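You operate a simulated robot arm through the tools that you are given. There is no shell and no other tool. Be economical: measure what you need, move in short steps, check, and stop when the job is done.

You are at the controls of a simulated two-armed robot. One attempt, no reset.

JOB
Open the washer lid, put the socket with the smallest size on its label from the top of the packing table on the bottom of the washer basket, then shut the lid. Fetch the seal ring and set it on the grey flat box on the top of the steel table. Press the letter c key three times. Turn the right height knob to 20. Stack the 30 mm bearing box from the wooden table on top of the 35 mm bearing box. Open the weights drawer, take the plug on the wooden table and put it away in the inside of the weights drawer and shut the drawer again. Take the gear oil bottle from the top of the small grey shelf and put it on the metal plate. Any order will do. Set down upright: gear oil bottle.

It is judged by the outcome, as a careful person would: the job done as asked, and still so three seconds after it is handed in. It fails if anything else is knocked over, pushed out of place, dropped, spilled or broken. Lids that push on must go on centred and level and be pressed home; caps that screw on are set level and turned clockwise until they are tight.

ROBOT AND FRAMES
Two 7-joint arms with two-finger grippers on one trunk, on a base that drives. Base frame: it is fixed to the floor where the robot stands at the start and does not move with it; the origin is under the middle of the robot, x ahead of it, y to its left, z up; the surface under the hand at the start is at about z = 1.137. Units: m, rad, N and s.
The left shoulder is at the start at [0.06, 0.123, 1.02], the right one opposite. With the tool pointing down near the work surface each hand reaches from about 0.2 to 0.76 m from the robot's upright axis, wherever it stands, measured 20 degrees to its own side. Places, roughly: bearing box [-3, -3.25, 0.75]; bottom of the washer basket [0.7, -0.2, 0.8]; flat box [-5.75, 0.75, 0.75]; gear oil bottle [-0.25, 3.75, 1.25]; inside of the weights drawer [-6.7, -0.3, 0.7]; letter c key [-4.4, 1.5, 1.1]; metal plate (10x13x3 cm) [0.7, 3.1, 0.9]; plug (4x3x3 cm) [-3.3, -3.2, 0.8]; right height knob [-4.1, -2.3, 1]; seal ring (7x7x2 cm) [-5.9, 0.2, 0.8]; socket [1, 3, 1]; washer lid [0.7, -0.2, 1.1]; weights drawer [-6.7, -0.3, 0.8]. Payload 1.47 kg a hand.
The TCP of each hand is the grasp point between the finger pads, 0.016 m short of the fingertips. In the tool frame z runs along the fingers and y along their closing line. Largest opening 0.087 m; the body of the gripper starts 0.055 m behind the TCP.
Orientation is told as [roll, pitch, yaw] about the base's x, y, z axes, in that order, counted from this pose: with the fingers straight down and closing along the base's y, the tool's x points along the base's -x, its y along +y and its z along -z.

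CONTROLS
- The arms move only by the tool arm_command. It takes "left_rows", "right_rows" or both (then of equal length, played together; a hand with none holds still); each is a list that holds one entry, the list of rows, each a list of 7 numbers: the shift along the tool's x, y, z in units of 30 mm (1.0 is 30 mm), then the turn, a rotation vector about the tool's x, y, z in units of 5 degrees (1.0 is 5 degrees), then the finger opening in m, from 0 to 0.087. In form: [[[dx, dy, dz, rx, ry, rz, jaw], ...]]. A call has 1 to 20 rows; each row shifts and turns the commanded pose from where the row before left it, along the tool's axes as they then stand. A call with a number of a shift or a turn outside -1 to 1 is refused whole. Each row takes 0.2 s and may step no farther than 0.05 m and 0.15 rad from the row before; otherwise, or with a gripper value out of range, the whole call is refused. A pose out of reach is approached as far as the arm can. The call stops where the force on the tool passes 40 N (or 10 N more than at its start, if that is more) or the arm is blocked; 0.2 s more then pass. Each finger travels about 0.153 m/s and halts on what it meets, pressing with about 20 N; the grip force reading is that of the motor and also rises with nothing between the fingers. The clock runs only during rows and for 0.2 s after the last one: add rows that do not move to give the fingers time. It gives the time, the measured TCP pose, the force on the tool (base axes), the opening and the grip force at its end, in the units of the frame above (readings bear some noise), with the torque about the TCP (base axes, N m) and any sound that the robot's microphone picked up.
- Cameras (640 x 400 px; columns grow to the right, rows downward): "scene" is now at [0.0961, -0.0008, 1.5859]; the picture's right is [-0.00, -1.00, 0.00], its down [-0.65, 0.00, -0.76] and it looks along [0.76, -0.00, -0.65] (base axes); focal length 226 px, centre (320, 200). "left" rides on the left gripper at [0.073, -0.012, -0.09] in its tool frame; the picture's right is [0.16, 0.99, 0.00], its down [-0.72, 0.12, -0.68] and it looks along [-0.67, 0.11, 0.73] (tool axes); focal length 247 px, centre (320, 200). "right" rides on the right gripper at [0.073, 0.012, -0.09] in its tool frame; the picture's right is [-0.16, 0.99, 0.00], its down [-0.72, -0.12, -0.68] and it looks along [-0.67, -0.11, 0.73] (tool axes); focal length 247 px, centre (320, 200). There is no depth. A picture from a camera that has moved, and an enlarged one, comes with that camera's place and axes in the base frame and with its lens.
- camera(camera): a new picture of that camera. No time passes.
- move_column(by): slides the trunk up (or, below 0, down) by that many m; the arms and the scene camera ride with it, the base frame stays. It gives what a move gives, with no picture.
- roll_base(legs): drives the robot by 1 to 6 legs, each [ahead, left, turn to the left] in m, m and rad, along the robot's own axes; the way and the turn of a leg run together, so that a leg with both is an arc; at most 1.5 m and 3.142 rad a leg. The arms and the cameras ride along, it lands a little off, and it stops where it bumps. It gives what a move gives.
- aim_head(pan, tilt): turns the head with the scene camera to pan (to the left, within 2.094 rad either way) and tilt (down, from -0.506 to 1.204), counted from straight ahead of the robot. It gives what a move gives.
- zoom(camera, box): a new picture of the part [left, top, right, bottom] of that camera's present view, enlarged. No time passes.
- hand_in(): hands the job in; it is judged then, once.

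Work in short steps. Places have to be worked out from the pictures, the camera data and where the tool is seen: move nearer, look again, correct. Check each grasp and each placing, and mend what went wrong. You have 483 turns and 226 pictures in all, those below and enlarged ones among them. Open the grippers and draw the arms clear of the work before you hand the job in, unless the task says otherwise.

The tools are called after ">>>" as name(argument=value, ...) on one line, values as JSON. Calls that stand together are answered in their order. arm_command: Moves the arms, as the interface text tells. Its arguments: {"type":"object","properties":{"left_rows":{"type":"array"},"right_rows":{"type":"array"}},"required":[]} The other tools are called the same way: move_column (by) slides the trunk up or down; roll_base (legs) drives the base; aim_head (pan, tilt) turns the head that bears the scene camera; camera (camera) takes a picture; zoom (camera, box) takes an enlarged picture of a part of a camera's view; hand_in () hands the job in.

At the start:

```text
time_s: 0.0
left_position: [0.5387, 0.133, 1.1489]
left_orientation: [0.001, 0.0, 0.001]
left_force: [0.6, -0.3, 0.7]
left_torque: [-0.04, 0.0, 0.0]
left_gripper_width: 0.087
left_grip_force: 0.0
right_position: [0.3933, -0.2474, 1.1504]
right_orientation: [0.001, 0.0, 0.0]
right_force: [-0.3, 0.5, 0.4]
right_torque: [-0.03, 0.04, 0.04]
right_gripper_width: 0.0871
right_grip_force: 0.0
trunk travel left (down, up): [-0.175, 0.055]
robot x, y, heading: [-0.0055, -0.0001, -0.003]
head pan, tilt: [-0.003, 0.705]
```

scene: 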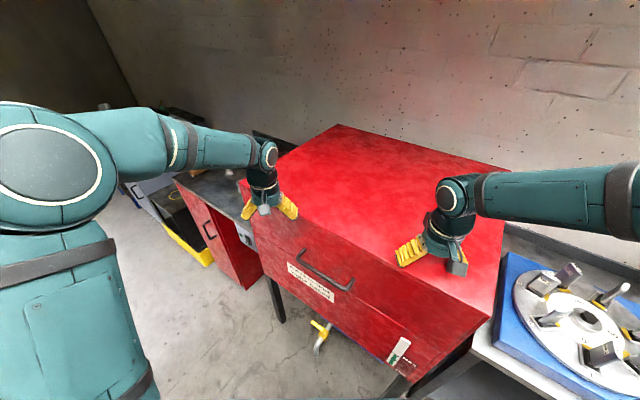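
right: 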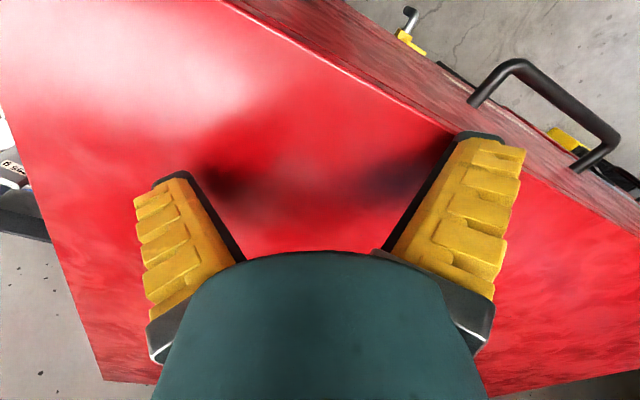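
left: 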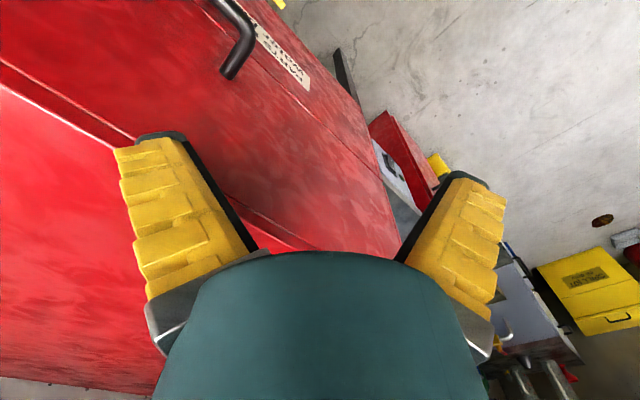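

The red washer stands ahead with a handle on its lid's front. I'll zoom in on the handle first, and see the geometry.

>>> zoom(camera="scene", box=[220, 120, 540, 320])

>>> zoom(camera="scene", box=[260, 200, 460, 400])

```text
2.00 times, centred on (380, 220) of scene
camera zoom: at [0.0961, -0.0008, 1.5859], right [0.0, -1.0, 0.0], down [-0.65, 0.0, -0.76], along [0.76, 0.0, -0.65], focal length 452 px, centre (200, 160)
```

zoom: 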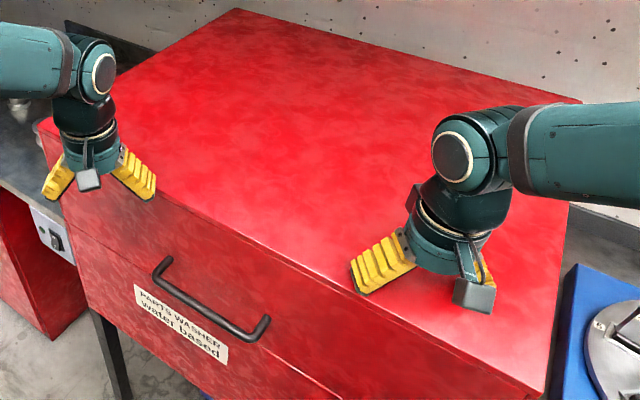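

```text
2.00 times, centred on (360, 300) of scene
camera zoom: at [0.0961, -0.0008, 1.5859], right [0.0, -1.0, 0.0], down [-0.65, 0.0, -0.76], along [0.76, 0.0, -0.65], focal length 452 px, centre (240, 0)
```

zoom: 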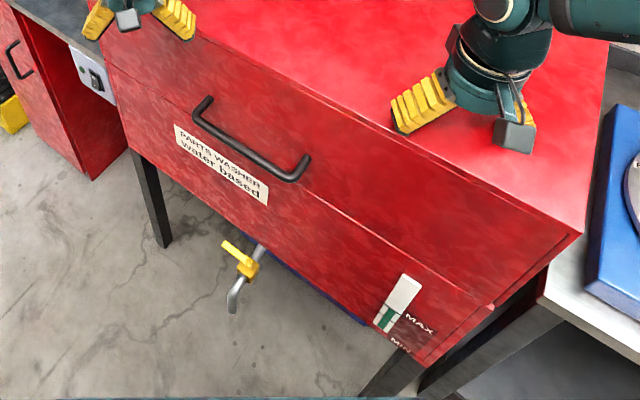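

The lid's front faces the robot about 36° from straight ahead, with the handle around [0.35, -0.01, 1.04]. I raise both hands clear of the lid before turning.

>>> arm_command(left_rows=[[[0, 0, -1, 0, 0, 0, 0.087], [0, 0, -1, 0, 0, 0, 0.087], [0, 0, -1, 0, 0, 0, 0.087], [1, 0, -1, 0, 0, 0, 0.087], [1, 0, 0, 0, 0, 0, 0.087], [1, 0, 0, 0, 0, 0, 0.087], [1, 0, 0, 0, 0, 0, 0.087]]], right_rows=[[[0, 0, -1, 0, 0, 0, 0.087], [0, 0, -1, 0, 0, 0, 0.087], [0, 0, -1, 0, 0, 0, 0.087], [0, 0, -1, 0, 0, 0, 0.087], [0, 0, 0, 0, 0, 0, 0.087], [0, 0, 0, 0, 0, 0, 0.087], [0, 0, 0, 0, 0, 0, 0.087]]])

>>> roll_base(legs=[[-0.15, 0.0, 0.0], [0.0, 0.0, -0.634]])

>>> camera(camera="scene")

```text
time_s: 1.6
left_position: [0.419, 0.1338, 1.2701]
left_orientation: [0.0, -0.002, -0.001]
left_force: [0.0, -0.5, 0.2]
left_torque: [-0.01, -0.05, 0.01]
left_gripper_width: 0.0869
left_grip_force: 0.1
right_position: [0.3931, -0.2468, 1.2712]
right_orientation: [0.0, 0.0, 0.001]
right_force: [-0.1, 0.3, 0.5]
right_torque: [0.02, -0.01, 0.01]
right_gripper_width: 0.087
right_grip_force: 0.1
trunk travel left (down, up): [-0.175, 0.055]
robot x, y, heading: [0.0053, -0.0028, -0.002]
head pan, tilt: [-0.003, 0.705]
```

```text
time_s: 4.7
left_position: [0.2655, -0.147, 1.2688]
left_orientation: [0.0, 0.001, -0.646]
left_force: [-0.4, -0.6, 0.6]
left_torque: [-0.05, 0.01, 0.01]
left_gripper_width: 0.0872
left_grip_force: 0.0
right_position: [0.0167, -0.4342, 1.2719]
right_orientation: [0.0, 0.001, -0.645]
right_force: [0.0, 0.2, -0.1]
right_torque: [0.01, 0.0, 0.01]
right_gripper_width: 0.0869
right_grip_force: 0.1
trunk travel left (down, up): [-0.175, 0.055]
robot x, y, heading: [-0.1486, -0.0017, -0.646]
head pan, tilt: [-0.003, 0.705]
```

```text
220 pictures are left
camera scene: at [-0.0721, -0.058, 1.5859], right [-0.6, -0.8, 0.0], down [-0.52, 0.39, -0.76], along [0.61, -0.46, -0.65], focal length 226 px, centre (320, 200)
```

scene: 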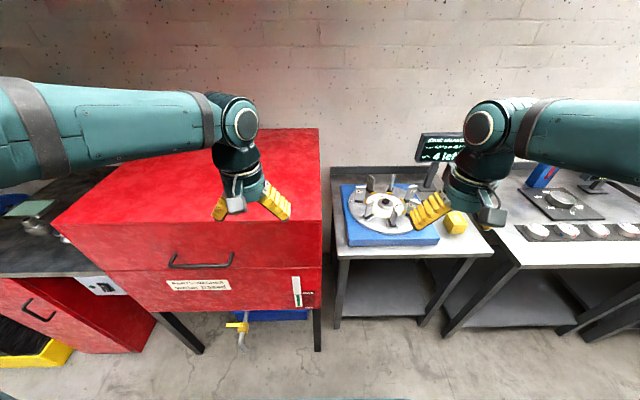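

The robot now squarely faces the washer. I shift so the handle lies in front of the left arm and look closely at it.

>>> roll_base(legs=[[-0.1, 0.15, 0.012]])

>>> zoom(camera="scene", box=[120, 200, 440, 400])

>>> camera(camera="left")

```text
time_s: 6.7
left_position: [0.2755, 0.0341, 1.2698]
left_orientation: [0.0, 0.001, -0.632]
left_force: [-0.5, -0.5, 0.0]
left_torque: [-0.01, 0.0, 0.03]
left_gripper_width: 0.087
left_grip_force: 0.2
right_position: [0.0299, -0.2559, 1.2704]
right_orientation: [0.0, 0.001, -0.633]
right_force: [0.0, -0.4, 0.3]
right_torque: [-0.02, 0.0, -0.02]
right_gripper_width: 0.0872
right_grip_force: 0.0
trunk travel left (down, up): [-0.175, 0.055]
robot x, y, heading: [-0.143, 0.1764, -0.632]
head pan, tilt: [-0.003, 0.705]
```

```text
2.00 times, centred on (280, 300) of scene
camera zoom: at [-0.0637, 0.1201, 1.586], right [-0.59, -0.81, 0.0], down [-0.52, 0.38, -0.76], along [0.61, -0.45, -0.65], focal length 452 px, centre (400, 0)
```

zoom: 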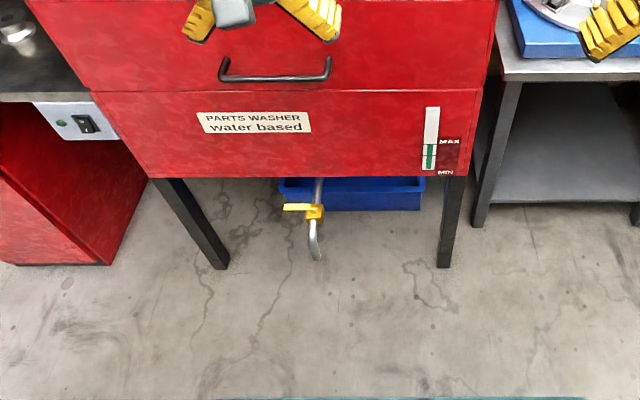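

```text
218 pictures are left
camera left: at [0.2098, 0.0685, 1.3578], right [0.46, 0.89, 0.0], down [0.65, -0.33, 0.68], along [0.61, -0.31, -0.73], focal length 247 px, centre (320, 200)
```

left: 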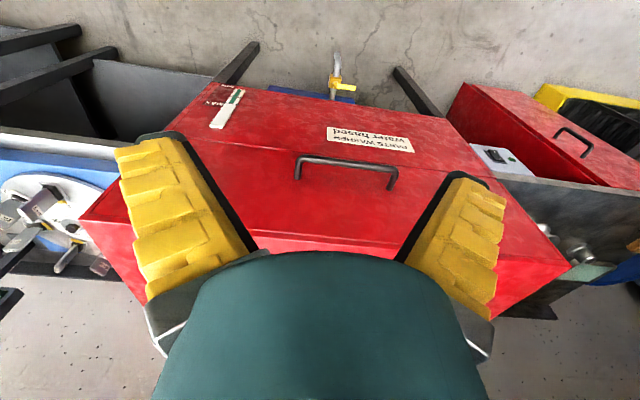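

Triangulating: lid top z≈1.13, handle bar about z≈0.98, 0.6 m ahead and 0.21 m left of the robot. I'll swing the left hand to point forward, then roll it so the fingers close vertically.

>>> arm_command(left_rows=[[[0, 0, 0, 0, -1, 0, 0.087], [0, 0, 0, 0, -1, 0, 0.087], [0, 0, 0, 0, -1, 0, 0.087], [0, 0, 0, 0, -1, 0, 0.087], [0, 0, 0, 0, -1, 0, 0.087], [0, 0, 0, 0, -1, 0, 0.087], [0, 0, 0, 0, -1, 0, 0.087], [0, 0, 0, 0, -1, 0, 0.087], [0, 0, 0, 0, -1, 0, 0.087], [0, 0, 0, 0, -1, 0, 0.087], [0, 0, 0, 0, -1, 0, 0.087], [0, 0, 0, 0, -1, 0, 0.087], [0, 0, 0, 0, -1, 0, 0.087], [0, 0, 0, 0, -1, 0, 0.087], [0, 0, 0, 0, -1, 0, 0.087], [0, 0, 0, 0, -1, 0, 0.087], [0, 0, 0, 0, -1, 0, 0.087], [0, 0, 0, 0, -1, 0, 0.087]]])

>>> arm_command(left_rows=[[[0, 0, 0, 0, 0, 1, 0.087], [0, 0, 0, 0, 0, 1, 0.087], [0, 0, 0, 0, 0, 1, 0.087], [0, 0, 0, 0, 0, 1, 0.087], [0, 0, 0, 0, 0, 1, 0.087], [0, 0, 0, 0, 0, 1, 0.087], [0, 0, 0, 0, 0, 1, 0.087], [0, 0, 0, 0, 0, 1, 0.087], [0, 0, 0, 0, 0, 1, 0.087], [0, 0, 0, 0, 0, 1, 0.087], [0, 0, 0, 0, 0, 1, 0.087], [0, 0, 0, 0, 0, 1, 0.087], [0, 0, 0, 0, 0, 1, 0.087], [0, 0, 0, 0, 0, 1, 0.087], [0, 0, 0, 0, 0, 1, 0.087], [0, 0, 0, 0, 0, 1, 0.087], [0, 0, 0, 0, 0, 1, 0.087], [0, 0, 0, 0, 0, 1, 0.087]]])

>>> camera(camera="scene")

```text
time_s: 10.4
left_position: [0.313, -0.0128, 1.3175]
left_orientation: [-1.289, -1.571, 0.657]
left_force: [0.0, 0.8, -0.6]
left_torque: [-0.01, 0.01, -0.01]
left_gripper_width: 0.0873
left_grip_force: 0.1
left hand out of reach, approached as far as the arm can: row 13, 14, 15, 16, 17, 18
right_position: [0.0298, -0.2565, 1.27]
right_orientation: [0.0, -0.001, -0.632]
right_force: [0.2, 0.5, 0.0]
right_torque: [0.02, 0.03, 0.01]
right_gripper_width: 0.0871
right_grip_force: 0.0
trunk travel left (down, up): [-0.175, 0.055]
robot x, y, heading: [-0.1424, 0.1751, -0.632]
head pan, tilt: [-0.003, 0.705]
```

```text
time_s: 14.2
left_position: [0.3144, -0.0122, 1.316]
left_orientation: [1.571, 0.003, -2.202]
left_force: [-0.2, 0.0, -0.2]
left_torque: [0.03, 0.03, 0.02]
left_gripper_width: 0.0872
left_grip_force: 0.0
right_position: [0.0288, -0.2562, 1.2694]
right_orientation: [-0.001, -0.001, -0.63]
right_force: [-0.4, -0.6, 0.1]
right_torque: [-0.01, 0.02, 0.01]
right_gripper_width: 0.0869
right_grip_force: 0.2
trunk travel left (down, up): [-0.175, 0.055]
robot x, y, heading: [-0.1431, 0.1767, -0.633]
head pan, tilt: [-0.003, 0.705]
```

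```text
217 pictures are left
camera scene: at [-0.0637, 0.1196, 1.5859], right [-0.59, -0.81, 0.0], down [-0.52, 0.38, -0.76], along [0.61, -0.45, -0.65], focal length 226 px, centre (320, 200)
```

scene: 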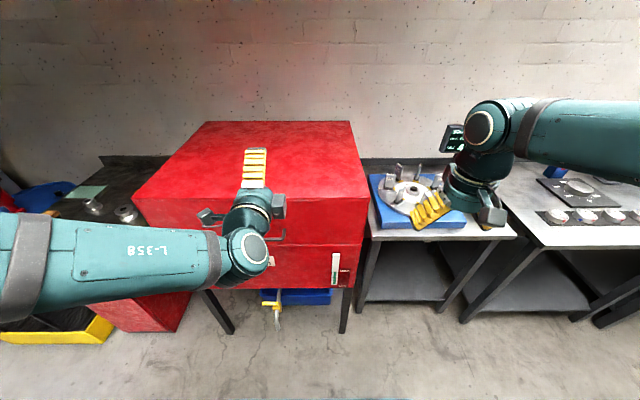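

The hand points forward with vertical closing. I lower it in front of the handle, still ~0.1 m short of it.

>>> arm_command(left_rows=[[[0.3, -1, 0, 0, 0, 0, 0.087], [0.3, -1, 0, 0, 0, 0, 0.087], [0.3, -1, 0, 0, 0, 0, 0.087], [0.3, -1, 0, 0, 0, 0, 0.087], [0.3, -1, 0, 0, 0, 0, 0.087], [0.3, -1, 0, 0, 0, 0, 0.087], [0.3, -1, 0, 0, 0, 0, 0.087], [0.3, -1, 0, 0, 0, 0, 0.087], [0.3, -1, 0, 0, 0, 0, 0.087], [0.3, -1, 0, 0, 0, 0, 0.087], [0.2, -1, 0, 0, 0, 0, 0.087]]])

>>> camera(camera="left")

>>> zoom(camera="scene", box=[160, 160, 400, 310])

```text
time_s: 16.6
left_position: [0.3502, -0.0175, 1.2501]
left_orientation: [1.571, 0.0, -2.202]
left_force: [0.2, 0.4, -0.8]
left_torque: [0.0, -0.02, -0.03]
left_gripper_width: 0.0868
left_grip_force: 0.1
left hand out of reach, approached as far as the arm can: row 1, 2, 3, 4, 5, 6, 7, 8, 9, 10, 11
right_position: [0.0297, -0.2557, 1.27]
right_orientation: [0.0, -0.001, -0.632]
right_force: [-0.2, -0.4, 0.1]
right_torque: [0.02, 0.04, -0.01]
right_gripper_width: 0.0871
right_grip_force: 0.1
trunk travel left (down, up): [-0.175, 0.055]
robot x, y, heading: [-0.1435, 0.176, -0.632]
head pan, tilt: [-0.003, 0.705]
```

```text
216 pictures are left
camera left: at [0.3214, 0.093, 1.2374], right [0.09, 0.13, 0.99], down [-0.98, -0.18, 0.12], along [0.19, -0.97, 0.11], focal length 247 px, centre (320, 200)
```

left: 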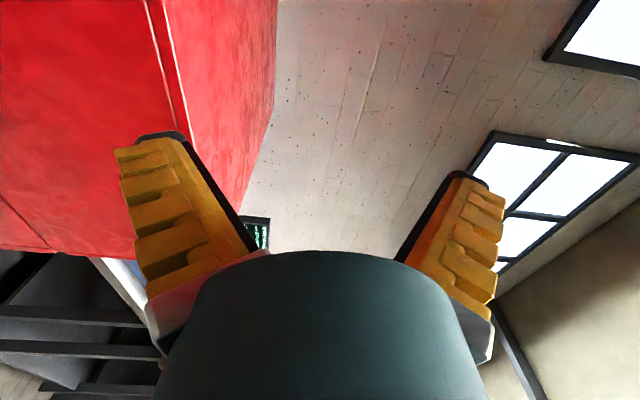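

```text
2.67 times, centred on (280, 235) of scene
camera zoom: at [-0.0637, 0.1196, 1.586], right [-0.59, -0.81, 0.0], down [-0.52, 0.38, -0.76], along [0.61, -0.45, -0.65], focal length 602 px, centre (427, 107)
```

zoom: 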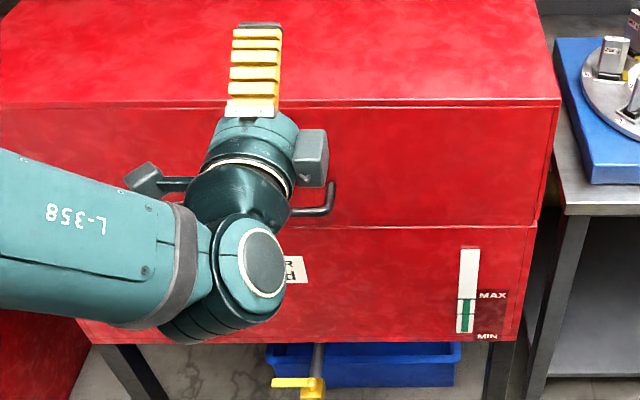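

Too folded to reach that. I back the base away 0.17 m and then reach forward and down.

>>> roll_base(legs=[[-0.17, 0.0, 0.0]])

>>> arm_command(left_rows=[[[0, 0, 1, 0, 0, 0, 0.087], [0, 0, 1, 0, 0, 0, 0.087], [0, 0, 1, 0, 0, 0, 0.087], [0, -1, 0.5, 0, 0, 0, 0.087], [0, -1, 0.5, 0, 0, 0, 0.087], [0, -1, 0, 0, 0, 0, 0.087], [0, -1, 0, 0, 0, 0, 0.087]]])

```text
time_s: 18.1
left_position: [0.2154, 0.0815, 1.2499]
left_orientation: [1.571, -0.001, -2.2]
left_force: [0.3, 0.4, 0.4]
left_torque: [-0.02, 0.0, 0.0]
left_gripper_width: 0.0868
left_grip_force: 0.0
right_position: [-0.104, -0.1557, 1.271]
right_orientation: [0.0, 0.0, -0.632]
right_force: [-0.8, 1.0, -0.3]
right_torque: [-0.01, -0.02, -0.03]
right_gripper_width: 0.087
right_grip_force: 0.0
trunk travel left (down, up): [-0.175, 0.055]
robot x, y, heading: [-0.2744, 0.2767, -0.627]
head pan, tilt: [-0.003, 0.705]
```

```text
time_s: 19.7
left_position: [0.295, 0.0346, 1.2615]
left_orientation: [1.567, 0.001, -2.2]
left_force: [-0.3, -0.2, 0.2]
left_torque: [-0.02, -0.03, -0.02]
left_gripper_width: 0.087
left_grip_force: 0.0
left hand out of reach, approached as far as the arm can: row 3, 4, 5, 6, 7
right_position: [-0.1037, -0.1571, 1.2711]
right_orientation: [-0.001, -0.001, -0.631]
right_force: [-0.9, -0.5, -0.4]
right_torque: [-0.01, -0.01, -0.01]
right_gripper_width: 0.087
right_grip_force: 0.1
trunk travel left (down, up): [-0.175, 0.055]
robot x, y, heading: [-0.2768, 0.2736, -0.627]
head pan, tilt: [-0.003, 0.705]
```

Reach with a level tool is limited by the wrist. I pitch the hand to 45° downward-forward, which suits gripping the bar too.

>>> arm_command(left_rows=[[[0, 0, 0, 1, 0, 0, 0.087], [0, 0, 0, 1, 0, 0, 0.087], [0, 0, 0, 1, 0, 0, 0.087], [0, 0, 0, 1, 0, 0, 0.087], [0, 0, 0, 1, 0, 0, 0.087], [0, 0, 0, 1, 0, 0, 0.087], [0, 0, 0, 1, 0, 0, 0.087], [0, 0, 0, 1, 0, 0, 0.087], [0, 0, 0, 1, 0, 0, 0.087], [0, 0, 0, 0, 0, 0, 0.087]]])

>>> arm_command(left_rows=[[[0.3, -0.7, 0.7, 0, 0, 0, 0.087], [0.3, -0.7, 0.7, 0, 0, 0, 0.087], [0.3, -0.7, 0.7, 0, 0, 0, 0.087], [0.3, -0.7, 0.7, 0, 0, 0, 0.087]]])

```text
time_s: 21.9
left_position: [0.2946, 0.0352, 1.2598]
left_orientation: [0.784, -0.001, -2.201]
left_force: [0.6, -0.7, -0.2]
left_torque: [-0.01, -0.01, 0.02]
left_gripper_width: 0.0869
left_grip_force: 0.0
right_position: [-0.1027, -0.1561, 1.2703]
right_orientation: [0.0, 0.0, -0.63]
right_force: [0.5, 0.5, -0.1]
right_torque: [-0.01, -0.02, 0.0]
right_gripper_width: 0.0868
right_grip_force: 0.2
trunk travel left (down, up): [-0.175, 0.055]
robot x, y, heading: [-0.2777, 0.2745, -0.632]
head pan, tilt: [-0.003, 0.705]
```

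```text
time_s: 22.9
left_position: [0.3161, 0.0636, 1.1401]
left_orientation: [0.786, 0.001, -2.201]
left_force: [-0.8, 0.0, 0.4]
left_torque: [0.01, 0.0, 0.0]
left_gripper_width: 0.0871
left_grip_force: 0.0
right_position: [-0.1026, -0.1575, 1.2699]
right_orientation: [0.0, -0.001, -0.63]
right_force: [-1.2, 0.0, 0.6]
right_torque: [-0.02, 0.01, 0.0]
right_gripper_width: 0.087
right_grip_force: 0.0
trunk travel left (down, up): [-0.175, 0.055]
robot x, y, heading: [-0.2761, 0.2745, -0.631]
head pan, tilt: [-0.003, 0.705]
```

Works. I lower further to just above bar height, then look.

>>> arm_command(left_rows=[[[0.3, -0.7, 0.7, 0, 0, 0, 0.087], [0.3, -0.7, 0.7, 0, 0, 0, 0.087], [0.3, -0.7, 0.7, 0, 0, 0, 0.087], [0.1, -0.7, 0.7, 0, 0, 0, 0.087], [0, 0, 0, 0, 0, 0, 0.087]]])

>>> camera(camera="left")

>>> zoom(camera="scene", box=[160, 160, 400, 310])

```text
time_s: 24.1
left_position: [0.334, 0.0878, 1.0221]
left_orientation: [0.785, 0.001, -2.201]
left_force: [-0.6, -0.1, 0.3]
left_torque: [0.0, -0.02, 0.01]
left_gripper_width: 0.0871
left_grip_force: 0.1
right_position: [-0.1037, -0.1581, 1.2705]
right_orientation: [0.0, 0.0, -0.631]
right_force: [-0.3, -1.5, -0.6]
right_torque: [0.02, -0.01, -0.05]
right_gripper_width: 0.0868
right_grip_force: 0.1
trunk travel left (down, up): [-0.175, 0.055]
robot x, y, heading: [-0.2755, 0.2736, -0.63]
head pan, tilt: [-0.003, 0.705]
```

```text
214 pictures are left
camera left: at [0.3191, 0.1884, 1.075], right [0.66, -0.28, 0.7], down [-0.75, -0.35, 0.56], along [0.08, -0.89, -0.44], focal length 247 px, centre (320, 200)
```

left: 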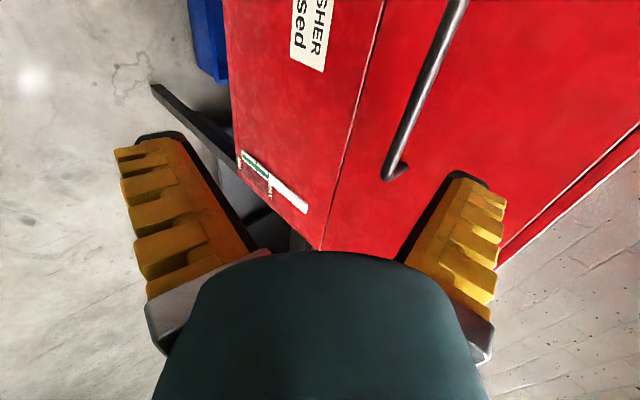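

```text
2.67 times, centred on (280, 235) of scene
camera zoom: at [-0.1985, 0.2178, 1.586], right [-0.59, -0.81, 0.0], down [-0.52, 0.38, -0.76], along [0.61, -0.45, -0.65], focal length 602 px, centre (427, 107)
```

zoom: 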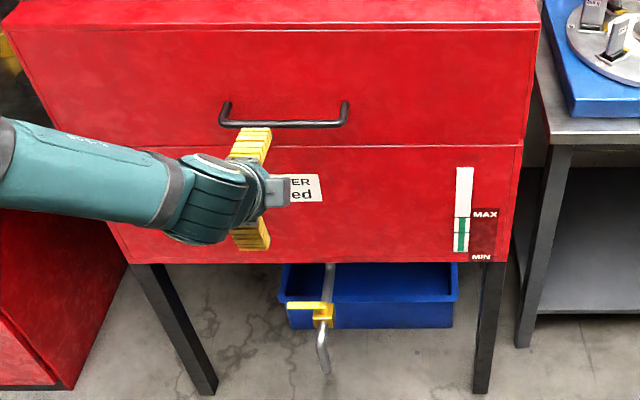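

Bar triangulated at 0.754 ahead, 0.209 left, z≈0.992. I move to 5 cm short along the tool axis with a 4 cm opening.

>>> arm_command(left_rows=[[[0, 0.96, 0.87, 0, 0, 0, 0.045], [0, 0.96, 0.87, 0, 0, 0, 0.045], [0, 0.96, 0.87, 0, 0, 0, 0.045], [0, 0, 0, 0, 0, 0, 0.045]]])

>>> camera(camera="left")

>>> zoom(camera="scene", box=[200, 180, 320, 255])

```text
time_s: 25.1
left_position: [0.4282, 0.0205, 1.0266]
left_orientation: [0.784, -0.001, -2.203]
left_force: [0.5, 0.2, 0.1]
left_torque: [0.03, 0.04, -0.03]
left_gripper_width: 0.0505
left_grip_force: 4.6
right_position: [-0.1045, -0.1559, 1.2705]
right_orientation: [-0.001, -0.001, -0.629]
right_force: [-0.6, 0.5, -0.1]
right_torque: [0.03, -0.03, 0.02]
right_gripper_width: 0.0871
right_grip_force: 0.0
trunk travel left (down, up): [-0.175, 0.055]
robot x, y, heading: [-0.2765, 0.2783, -0.632]
head pan, tilt: [-0.003, 0.705]
```

```text
212 pictures are left
camera left: at [0.414, 0.1207, 1.0798], right [0.66, -0.28, 0.7], down [-0.75, -0.35, 0.56], along [0.08, -0.89, -0.44], focal length 247 px, centre (320, 200)
```

left: 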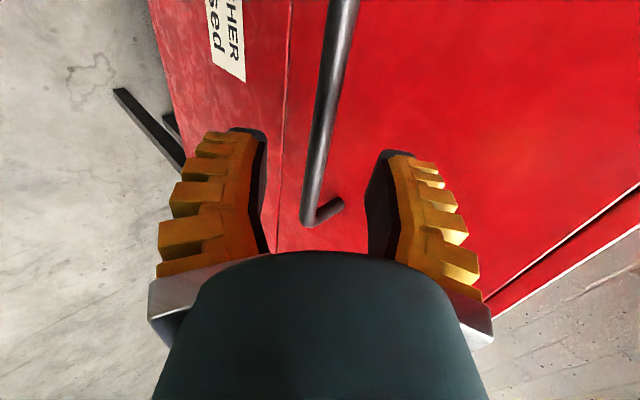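

```text
5.33 times, centred on (260, 218) of scene
camera zoom: at [-0.1984, 0.2187, 1.586], right [-0.59, -0.81, 0.0], down [-0.52, 0.38, -0.76], along [0.61, -0.45, -0.65], focal length 1204 px, centre (640, 107)
```

zoom: 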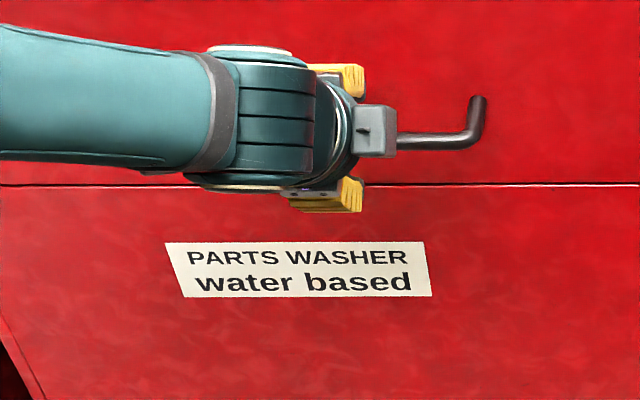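

The bar passes between the fingers. I advance 5 cm along the tool axis and close.

>>> arm_command(left_rows=[[[0, 0, 0.85, 0, 0, 0, 0.045], [0, 0, 0.7, 0, 0, 0, 0.045], [0, 0, 0, 0, 0, 0, 0.045]]])

>>> camera(camera="left")

```text
time_s: 25.9
left_position: [0.4559, -0.0002, 0.9946]
left_orientation: [0.786, 0.001, -2.201]
left_force: [0.0, -0.1, 0.4]
left_torque: [0.01, 0.01, -0.01]
left_gripper_width: 0.0503
left_grip_force: 4.3
right_position: [-0.1026, -0.1592, 1.2717]
right_orientation: [-0.001, -0.001, -0.63]
right_force: [0.4, -0.5, -0.1]
right_torque: [0.02, -0.04, -0.02]
right_gripper_width: 0.0872
right_grip_force: 0.0
trunk travel left (down, up): [-0.175, 0.055]
robot x, y, heading: [-0.2761, 0.2764, -0.63]
head pan, tilt: [-0.003, 0.705]
```

```text
210 pictures are left
camera left: at [0.4405, 0.1003, 1.0486], right [0.66, -0.28, 0.7], down [-0.75, -0.35, 0.56], along [0.08, -0.89, -0.44], focal length 247 px, centre (320, 200)
```

left: 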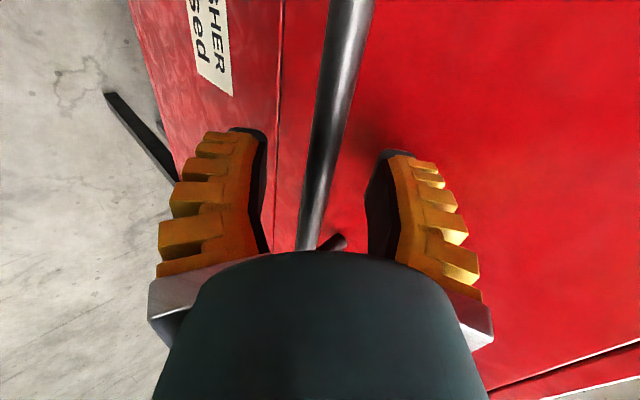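

The bar lies between the pads; I close the fingers.

>>> arm_command(left_rows=[[[0, 0, 0, 0, 0, 0, 0.0], [0, 0, 0, 0, 0, 0, 0.0], [0, 0, 0, 0, 0, 0, 0.0]]])

```text
time_s: 26.7
left_position: [0.4556, 0.0002, 0.9948]
left_orientation: [0.788, 0.0, -2.2]
left_force: [-5.5, 4.7, 4.8]
left_torque: [0.03, 0.03, -0.05]
left_gripper_width: 0.006
left_grip_force: 30.0
right_position: [-0.1047, -0.1575, 1.2715]
right_orientation: [0.001, -0.001, -0.631]
right_force: [0.1, 0.8, 0.6]
right_torque: [0.0, 0.0, -0.01]
right_gripper_width: 0.0871
right_grip_force: 0.1
trunk travel left (down, up): [-0.175, 0.055]
robot x, y, heading: [-0.2737, 0.276, -0.636]
head pan, tilt: [-0.003, 0.705]
```

The pads pinch only the bar's near edge (pushed back along the tool). I reopen, go 1.5 cm deeper and close again.

>>> arm_command(left_rows=[[[0, 0, 0, 0, 0, 0, 0.045], [0, 0, 0, 0, 0, 0, 0.045], [0, 0, 0.5, 0, 0, 0, 0.045], [0, 0, 0, 0, 0, 0, 0.045], [0, 0, 0, 0, 0, 0, 0.0], [0, 0, 0, 0, 0, 0, 0.0], [0, 0, 0, 0, 0, 0, 0.0]]])

>>> camera(camera="left")

```text
time_s: 28.3
left_position: [0.465, -0.0063, 0.9844]
left_orientation: [0.783, 0.0, -2.202]
left_force: [7.6, -7.0, -5.3]
left_torque: [0.06, 0.02, -0.06]
left_gripper_width: 0.0059
left_grip_force: 30.5
right_position: [-0.1016, -0.1587, 1.2703]
right_orientation: [0.0, 0.001, -0.631]
right_force: [-1.2, -0.5, 0.2]
right_torque: [0.01, 0.0, 0.0]
right_gripper_width: 0.0871
right_grip_force: 0.2
trunk travel left (down, up): [-0.175, 0.055]
robot x, y, heading: [-0.2743, 0.2723, -0.636]
head pan, tilt: [-0.003, 0.705]
```

```text
209 pictures are left
camera left: at [0.4503, 0.0932, 1.037], right [0.66, -0.28, 0.7], down [-0.75, -0.35, 0.56], along [0.08, -0.89, -0.44], focal length 247 px, centre (320, 200)
```

left: 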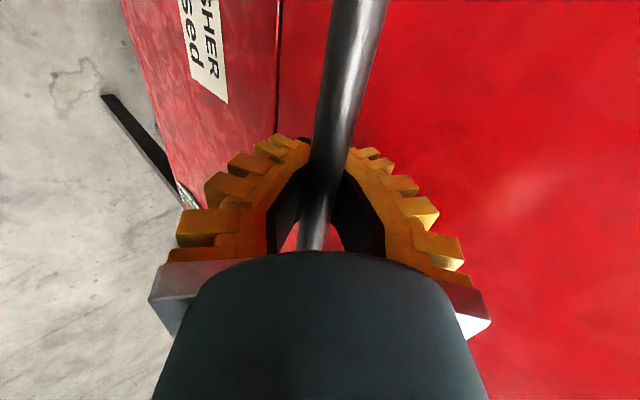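

Bar is gripped. I lift straight up 6 cm first and read the force.

>>> arm_command(left_rows=[[[0, 0.7, -0.7, 0, 0, 0, 0.0], [0, 0.7, -0.7, 0, 0, 0, 0.0]]])

>>> camera(camera="scene")

```text
time_s: 28.9
left_position: [0.4642, -0.0057, 1.0442]
left_orientation: [0.786, 0.001, -2.203]
left_force: [-2.2, 1.4, -2.0]
left_torque: [0.01, -0.07, -0.03]
left_gripper_width: 0.0001
left_grip_force: 28.6
right_position: [-0.1052, -0.1577, 1.2709]
right_orientation: [0.001, 0.0, -0.63]
right_force: [-0.3, 0.1, 0.1]
right_torque: [-0.02, -0.02, 0.03]
right_gripper_width: 0.0866
right_grip_force: 0.0
trunk travel left (down, up): [-0.175, 0.055]
robot x, y, heading: [-0.2796, 0.271, -0.631]
head pan, tilt: [-0.003, 0.705]
```

```text
208 pictures are left
camera scene: at [-0.1981, 0.2179, 1.586], right [-0.59, -0.81, 0.0], down [-0.52, 0.38, -0.76], along [0.61, -0.45, -0.65], focal length 226 px, centre (320, 200)
```

scene: 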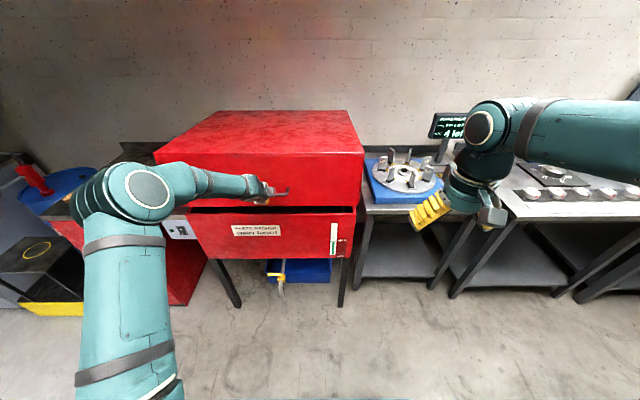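

The lid lifted a little but the fingers closed fully, so they slipped off. I check the hand view.

>>> camera(camera="left")

>>> zoom(camera="scene", box=[150, 100, 390, 250])

```text
207 pictures are left
camera left: at [0.4487, 0.0949, 1.0988], right [0.66, -0.28, 0.7], down [-0.75, -0.35, 0.56], along [0.08, -0.89, -0.44], focal length 247 px, centre (320, 200)
```

left: 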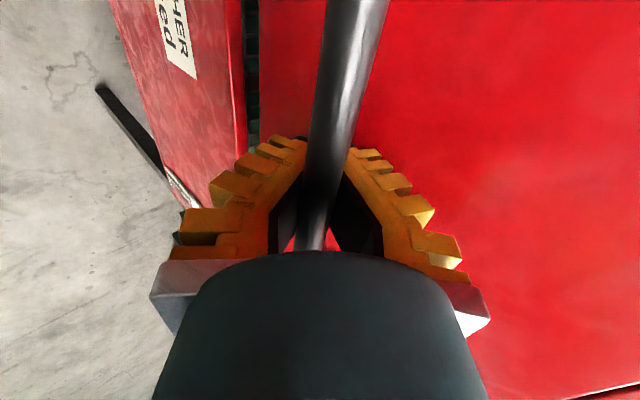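

```text
2.67 times, centred on (270, 175) of scene
camera zoom: at [-0.1981, 0.2179, 1.586], right [-0.59, -0.81, 0.0], down [-0.52, 0.38, -0.76], along [0.61, -0.45, -0.65], focal length 602 px, centre (453, 267)
```

zoom: 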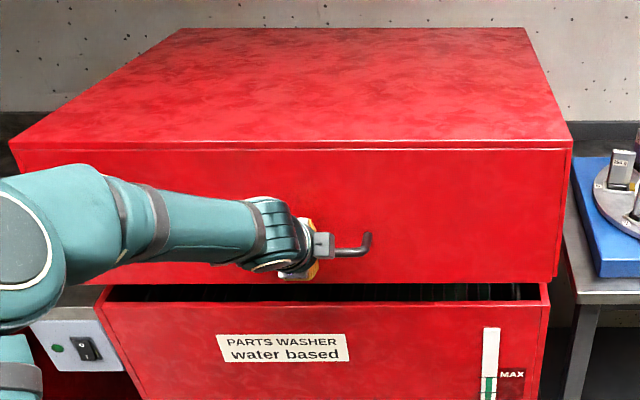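

The bar is caged inside the closed fingers and the load is small. I continue along the hinge arc.

>>> arm_command(left_rows=[[[0, 0.75, -0.65, 0, 0, 0, 0.0], [0, 0.78, -0.62, 0, 0, 0, 0.0], [0, 0.8, -0.6, 0, 0, 0, 0.0], [0, 0.82, -0.57, 0, 0, 0, 0.0]]])

```text
time_s: 29.9
left_position: [0.4697, -0.0104, 1.1562]
left_orientation: [0.777, 0.001, -2.201]
left_force: [-28.3, 16.8, 1.2]
left_torque: [-0.16, -0.3, -0.04]
left_gripper_width: 0.0
left_grip_force: 26.6
right_position: [-0.1058, -0.1552, 1.2712]
right_orientation: [0.001, -0.003, -0.632]
right_force: [-0.3, -0.1, -0.6]
right_torque: [-0.01, -0.01, -0.02]
right_gripper_width: 0.0872
right_grip_force: 0.0
trunk travel left (down, up): [-0.175, 0.055]
robot x, y, heading: [-0.2762, 0.277, -0.629]
head pan, tilt: [-0.003, 0.705]
stopped in row 4 (left hand): the force on the tool passed its limit at 43 N (the readings are from after the stop); the commanded pose is now the measured one
```

The lid pushes the hand back: the hinge is near the top rear, so the arc first goes outward. I ease back 1.2 cm and continue up with a corrected arc.

>>> arm_command(left_rows=[[[0, -0.05, -0.52, 0, 0, 0, 0.0], [0, 0.55, -0.47, 0, 0, 0, 0.0], [0, 0.9, -0.73, 0, 0, 0, 0.0]]])

```text
time_s: 30.7
left_position: [0.4699, -0.0104, 1.2224]
left_orientation: [0.782, 0.0, -2.2]
left_force: [4.0, -3.4, -0.2]
left_torque: [0.0, 0.01, -0.08]
left_gripper_width: 0.0
left_grip_force: 28.1
right_position: [-0.1038, -0.1585, 1.2712]
right_orientation: [0.0, -0.001, -0.631]
right_force: [-0.3, -0.3, 0.3]
right_torque: [0.03, -0.04, -0.01]
right_gripper_width: 0.0871
right_grip_force: 0.0
trunk travel left (down, up): [-0.175, 0.055]
robot x, y, heading: [-0.2782, 0.2752, -0.629]
head pan, tilt: [-0.003, 0.705]
```

Forces are low, about 20° open. Continue the arc toward 30°.

>>> arm_command(left_rows=[[[0, 0.83, -0.58, 0, 0, 0, 0.0], [0, 0.83, -0.54, 0, 0, 0, 0.0], [0, 0.86, -0.5, 0, 0, 0, 0.0], [0, 0.87, -0.45, 0, 0, 0, 0.0]]])

>>> camera(camera="scene")

```text
time_s: 31.7
left_position: [0.4955, -0.0288, 1.335]
left_orientation: [0.779, -0.001, -2.201]
left_force: [16.4, -11.5, -6.9]
left_torque: [0.13, 0.11, -0.01]
left_gripper_width: 0.0059
left_grip_force: 29.3
right_position: [-0.1013, -0.1591, 1.2698]
right_orientation: [0.001, 0.003, -0.631]
right_force: [0.1, 0.3, 0.1]
right_torque: [-0.02, -0.02, 0.02]
right_gripper_width: 0.0871
right_grip_force: 0.2
trunk travel left (down, up): [-0.175, 0.055]
robot x, y, heading: [-0.2715, 0.2757, -0.632]
head pan, tilt: [-0.003, 0.705]
```

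```text
205 pictures are left
camera scene: at [-0.1944, 0.2155, 1.5856], right [-0.59, -0.81, 0.0], down [-0.52, 0.38, -0.76], along [0.61, -0.45, -0.65], focal length 226 px, centre (320, 200)
```

scene: 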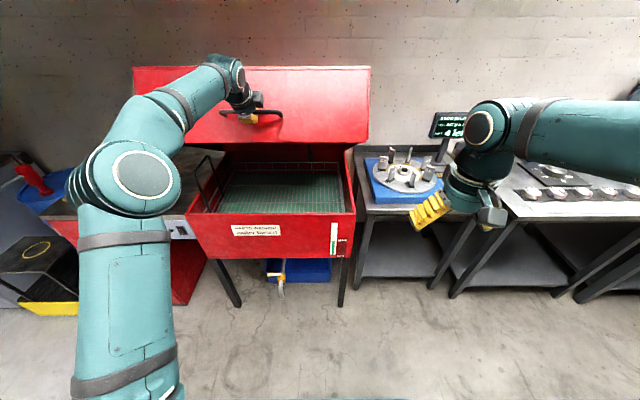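

The lid is ~30° open and pulls the hand forward; I move forward a bit and follow the arc with more forward component.

>>> arm_command(left_rows=[[[0, 0.45, 0.45, 0, 0, 0, 0.0], [0, 0.94, -0.3, 0, 0, 0, 0.0], [0, 0.94, -0.3, 0, 0, 0, 0.0], [0, 0.94, -0.28, 0, 0, 0, 0.0]]])

```text
time_s: 32.7
left_position: [0.5077, -0.0393, 1.3661]
left_orientation: [0.782, 0.001, -2.2]
left_force: [3.2, -1.9, -1.3]
left_torque: [0.01, 0.04, 0.0]
left_gripper_width: 0.0
left_grip_force: 28.3
left hand out of reach, approached as far as the arm can: row 2, 3, 4
right_position: [-0.1031, -0.1588, 1.2717]
right_orientation: [0.001, -0.001, -0.63]
right_force: [0.2, 0.1, 0.5]
right_torque: [0.0, -0.01, 0.0]
right_gripper_width: 0.0871
right_grip_force: 0.1
trunk travel left (down, up): [-0.175, 0.055]
robot x, y, heading: [-0.275, 0.2775, -0.632]
head pan, tilt: [-0.003, 0.705]
```

Arm is at its reach limit. The lid appears counterbalanced; I test by lowering the hand 3 cm to see whether the lid stays.

>>> arm_command(left_rows=[[[0, -0.35, 0.35, 0, 0, 0, 0.0], [0, -0.35, 0.35, 0, 0, 0, 0.0], [0, 0, 0, 0, 0, 0, 0.0]]])

>>> zoom(camera="scene", box=[120, 40, 400, 215])

```text
time_s: 33.5
left_position: [0.5059, -0.0375, 1.3355]
left_orientation: [0.783, 0.002, -2.201]
left_force: [-0.4, 0.0, 0.2]
left_torque: [0.01, 0.03, -0.01]
left_gripper_width: 0.0
left_grip_force: 28.4
right_position: [-0.1039, -0.1565, 1.271]
right_orientation: [-0.001, 0.0, -0.631]
right_force: [-0.1, 0.5, -0.2]
right_torque: [-0.02, 0.04, 0.03]
right_gripper_width: 0.0869
right_grip_force: 0.0
trunk travel left (down, up): [-0.175, 0.055]
robot x, y, heading: [-0.2748, 0.2738, -0.624]
head pan, tilt: [-0.003, 0.705]
```

```text
2.29 times, centred on (260, 128) of scene
camera zoom: at [-0.1985, 0.2182, 1.586], right [-0.59, -0.81, 0.0], down [-0.52, 0.38, -0.76], along [0.61, -0.45, -0.65], focal length 516 px, centre (457, 366)
```

zoom: 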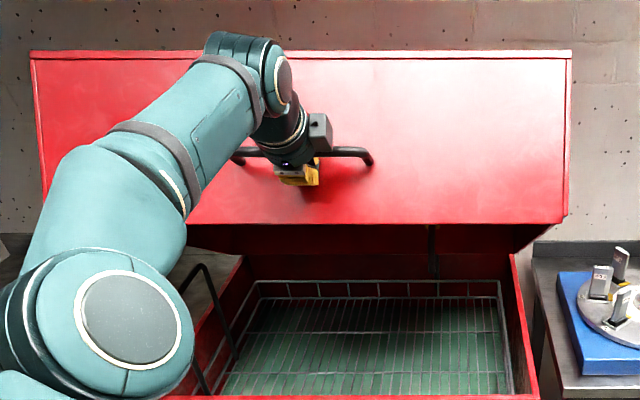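

Force reads zero; I lower another 2 cm to confirm that the lid holds itself.

>>> arm_command(left_rows=[[[0, -0.35, 0.35, 0, 0, 0, 0.0], [0, -0.3, 0.3, 0, 0, 0, 0.0], [0, 0, 0, 0, 0, 0, 0.0]]])

>>> camera(camera="left")

```text
time_s: 34.3
left_position: [0.5013, -0.0337, 1.3139]
left_orientation: [0.787, 0.001, -2.198]
left_force: [-25.0, 21.0, 13.4]
left_torque: [-0.16, -0.35, 0.05]
left_gripper_width: 0.0
left_grip_force: 27.2
right_position: [-0.1089, -0.1531, 1.273]
right_orientation: [-0.001, -0.006, -0.63]
right_force: [0.2, 0.4, 0.2]
right_torque: [0.0, -0.01, 0.01]
right_gripper_width: 0.0869
right_grip_force: 0.0
trunk travel left (down, up): [-0.175, 0.055]
robot x, y, heading: [-0.2726, 0.2751, -0.629]
head pan, tilt: [-0.003, 0.705]
```

```text
203 pictures are left
camera left: at [0.4855, 0.0667, 1.3677], right [0.66, -0.28, 0.7], down [-0.75, -0.35, 0.56], along [0.09, -0.89, -0.44], focal length 247 px, centre (320, 200)
```

left: 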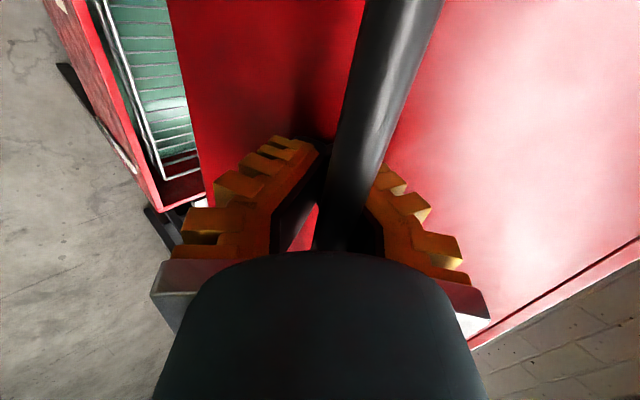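

The lid resists coming down, so its hinge holds. I relieve the force, open the fingers and retract along the tool axis.

>>> arm_command(left_rows=[[[0, 0.6, 0, 0, 0, 0, 0.0], [0, 0, 0, 0, 0, 0, 0.06], [0, 0, 0, 0, 0, 0, 0.06], [0, 0, -1, 0, 0, 0, 0.06], [0, 0, -1, 0, 0, 0, 0.06], [0, 0, -1, 0, 0, 0, 0.06], [0, 0, -1, 0, 0, 0, 0.06]]])

>>> camera(camera="scene")

```text
time_s: 34.6
left_position: [0.5028, -0.0343, 1.3196]
left_orientation: [0.788, 0.0, -2.198]
left_force: [-22.0, 16.3, 12.5]
left_torque: [-0.11, -0.3, -0.04]
left_gripper_width: 0.0
left_grip_force: 27.6
right_position: [-0.1077, -0.1537, 1.2726]
right_orientation: [0.001, -0.003, -0.629]
right_force: [0.1, 0.8, -0.5]
right_torque: [0.0, -0.01, -0.01]
right_gripper_width: 0.0871
right_grip_force: 0.1
trunk travel left (down, up): [-0.175, 0.055]
robot x, y, heading: [-0.2771, 0.272, -0.632]
head pan, tilt: [-0.003, 0.705]
stopped in row 1 (left hand): the force on the tool passed its limit at 52 N (the readings are from after the stop); the commanded pose is now the measured one
```

```text
202 pictures are left
camera scene: at [-0.2046, 0.2219, 1.5864], right [-0.59, -0.81, 0.0], down [-0.52, 0.38, -0.76], along [0.62, -0.45, -0.64], focal length 226 px, centre (320, 200)
```

scene: 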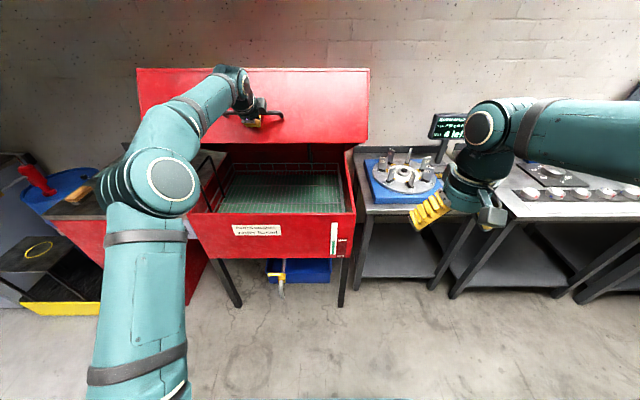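

The bar presses back along the tool axis, so I back off along it while opening.

>>> arm_command(left_rows=[[[0, 0, -0.4, 0, 0, 0, 0.0], [0, 0, 0, 0, 0, 0, 0.06], [0, 0, 0, 0, 0, 0, 0.06], [0, 0, -1, 0, 0, 0, 0.06], [0, 0, -1, 0, 0, 0, 0.06], [0, 0, -1, 0, 0, 0, 0.06], [0, 0, -1, 0, 0, 0, 0.06]]])

>>> camera(camera="scene")

```text
time_s: 36.2
left_position: [0.4307, 0.0163, 1.4044]
left_orientation: [0.78, -0.001, -2.199]
left_force: [-0.1, 0.4, -0.4]
left_torque: [-0.01, 0.0, 0.0]
left_gripper_width: 0.0645
left_grip_force: 3.4
right_position: [-0.1045, -0.1566, 1.2717]
right_orientation: [-0.001, -0.004, -0.632]
right_force: [0.0, 0.9, 0.7]
right_torque: [0.01, -0.01, 0.02]
right_gripper_width: 0.087
right_grip_force: 0.1
trunk travel left (down, up): [-0.175, 0.055]
robot x, y, heading: [-0.2739, 0.2765, -0.628]
head pan, tilt: [-0.003, 0.705]
```

```text
201 pictures are left
camera scene: at [-0.1999, 0.2194, 1.5861], right [-0.59, -0.81, 0.0], down [-0.52, 0.38, -0.76], along [0.61, -0.45, -0.65], focal length 226 px, centre (320, 200)
```

scene: 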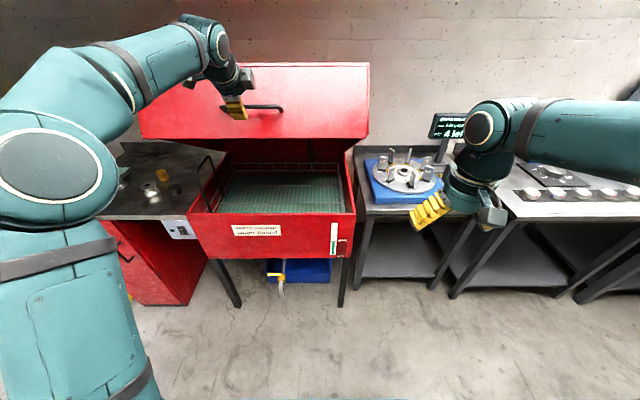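

The lid holds itself at ~35°. I want it wider: pull the hand back, drive 0.2 m nearer, and lift again.

>>> arm_command(left_rows=[[[0, -0.7, -0.7, 0, 0, 0, 0.06], [0, -0.7, -0.7, 0, 0, 0, 0.06], [0, -0.7, -0.7, 0, 0, 0, 0.06], [0, -0.7, -0.7, 0, 0, 0, 0.06], [0, -0.7, -0.7, 0, 0, 0, 0.06], [0, -0.7, -0.7, 0, 0, 0, 0.06]]])

>>> roll_base(legs=[[0.2, 0.0, 0.0]])

>>> camera(camera="left")

>>> camera(camera="scene")

```text
time_s: 37.6
left_position: [0.289, 0.1227, 1.4062]
left_orientation: [0.781, 0.0, -2.202]
left_force: [0.0, -0.3, 0.9]
left_torque: [0.02, -0.02, 0.03]
left_gripper_width: 0.0648
left_grip_force: 3.1
right_position: [-0.1044, -0.156, 1.2723]
right_orientation: [0.002, 0.002, -0.629]
right_force: [-0.3, 0.9, -0.4]
right_torque: [-0.02, -0.01, -0.02]
right_gripper_width: 0.0869
right_grip_force: 0.1
trunk travel left (down, up): [-0.175, 0.055]
robot x, y, heading: [-0.279, 0.2761, -0.63]
head pan, tilt: [-0.003, 0.705]
```

```text
time_s: 39.2
left_position: [0.4456, 0.0037, 1.4046]
left_orientation: [0.78, -0.002, -2.202]
left_force: [0.3, -0.4, 0.3]
left_torque: [-0.02, 0.02, 0.04]
left_gripper_width: 0.0648
left_grip_force: 3.1
right_position: [0.0514, -0.2724, 1.2704]
right_orientation: [-0.001, 0.002, -0.635]
right_force: [0.0, 0.6, -0.3]
right_torque: [0.0, 0.01, 0.0]
right_gripper_width: 0.0873
right_grip_force: 0.1
trunk travel left (down, up): [-0.175, 0.055]
robot x, y, heading: [-0.1196, 0.1572, -0.633]
head pan, tilt: [-0.003, 0.705]
```

```text
200 pictures are left
camera left: at [0.4318, 0.1045, 1.4596], right [0.66, -0.29, 0.69], down [-0.75, -0.35, 0.57], along [0.08, -0.89, -0.45], focal length 247 px, centre (320, 200)
```

left: 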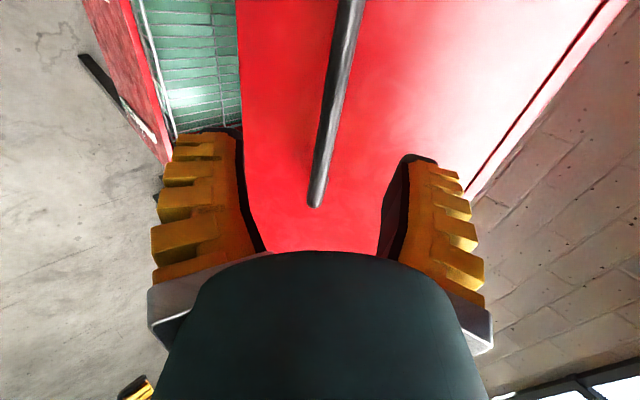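

```text
199 pictures are left
camera scene: at [-0.0414, 0.1031, 1.5859], right [-0.59, -0.8, 0.0], down [-0.52, 0.39, -0.76], along [0.61, -0.45, -0.65], focal length 226 px, centre (320, 200)
```

scene: 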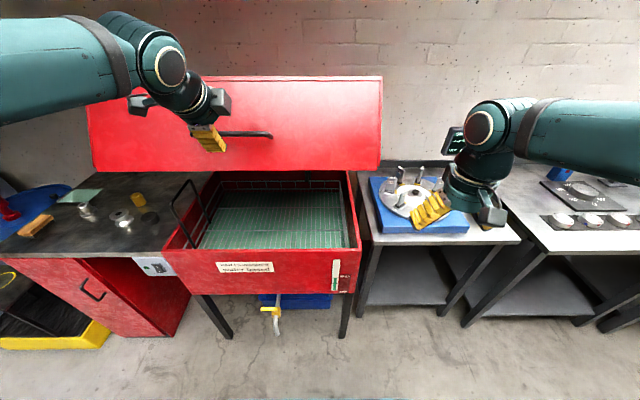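

The view matches the earlier pre-grasp. I advance 7.5 cm and close around the bar.

>>> arm_command(left_rows=[[[0, 0, 0.9, 0, 0, 0, 0.055], [0, 0, 0.9, 0, 0, 0, 0.055], [0, 0, 0, 0, 0, 0, 0.055]]])

>>> camera(camera="left")

```text
time_s: 40.0
left_position: [0.4756, -0.0161, 1.3664]
left_orientation: [0.781, -0.002, -2.202]
left_force: [0.1, -0.4, 0.3]
left_torque: [0.02, 0.0, -0.03]
left_gripper_width: 0.0603
left_grip_force: 3.5
right_position: [0.0509, -0.2708, 1.2711]
right_orientation: [0.0, -0.002, -0.633]
right_force: [0.6, 0.3, 0.4]
right_torque: [-0.01, 0.0, 0.01]
right_gripper_width: 0.0869
right_grip_force: 0.1
trunk travel left (down, up): [-0.175, 0.055]
robot x, y, heading: [-0.1167, 0.1567, -0.638]
head pan, tilt: [-0.003, 0.705]
```

```text
198 pictures are left
camera left: at [0.4624, 0.0837, 1.4202], right [0.66, -0.29, 0.7], down [-0.75, -0.35, 0.56], along [0.08, -0.89, -0.44], focal length 247 px, centre (320, 200)
```

left: 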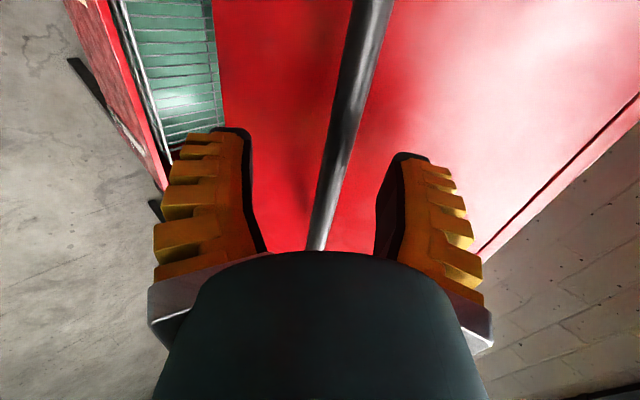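

The bar is still a bit beyond the pads; advance 3.5 cm more and close.

>>> arm_command(left_rows=[[[0, 0, 0.6, 0, 0, 0, 0.055], [0, 0, 0.6, 0, 0, 0, 0.055], [0, 0, 0, 0, 0, 0, 0.0], [0, 0, 0, 0, 0, 0, 0.0], [0, 0, 0, 0, 0, 0, 0.0]]])

>>> camera(camera="left")

```text
time_s: 41.2
left_position: [0.4987, -0.0324, 1.3411]
left_orientation: [0.78, 0.002, -2.202]
left_force: [1.5, 0.1, 0.6]
left_torque: [-0.01, 0.02, 0.01]
left_gripper_width: 0.0
left_grip_force: 20.5
right_position: [0.0519, -0.2725, 1.2712]
right_orientation: [-0.001, -0.001, -0.633]
right_force: [-0.8, 0.1, 0.1]
right_torque: [-0.02, -0.01, -0.01]
right_gripper_width: 0.087
right_grip_force: 0.1
trunk travel left (down, up): [-0.175, 0.055]
robot x, y, heading: [-0.1237, 0.1598, -0.635]
head pan, tilt: [-0.003, 0.705]
```

```text
197 pictures are left
camera left: at [0.4838, 0.0676, 1.3945], right [0.66, -0.29, 0.69], down [-0.75, -0.35, 0.57], along [0.08, -0.89, -0.45], focal length 247 px, centre (320, 200)
```

left: 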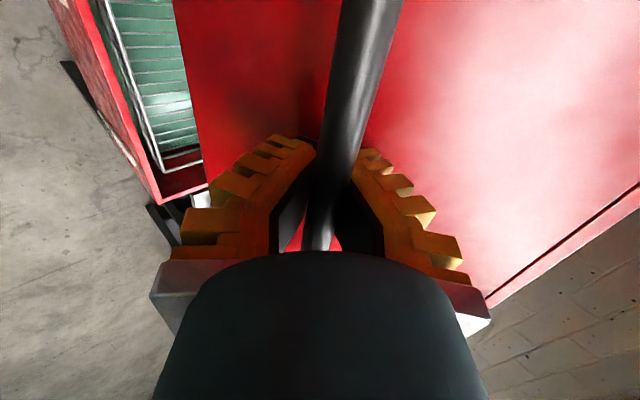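

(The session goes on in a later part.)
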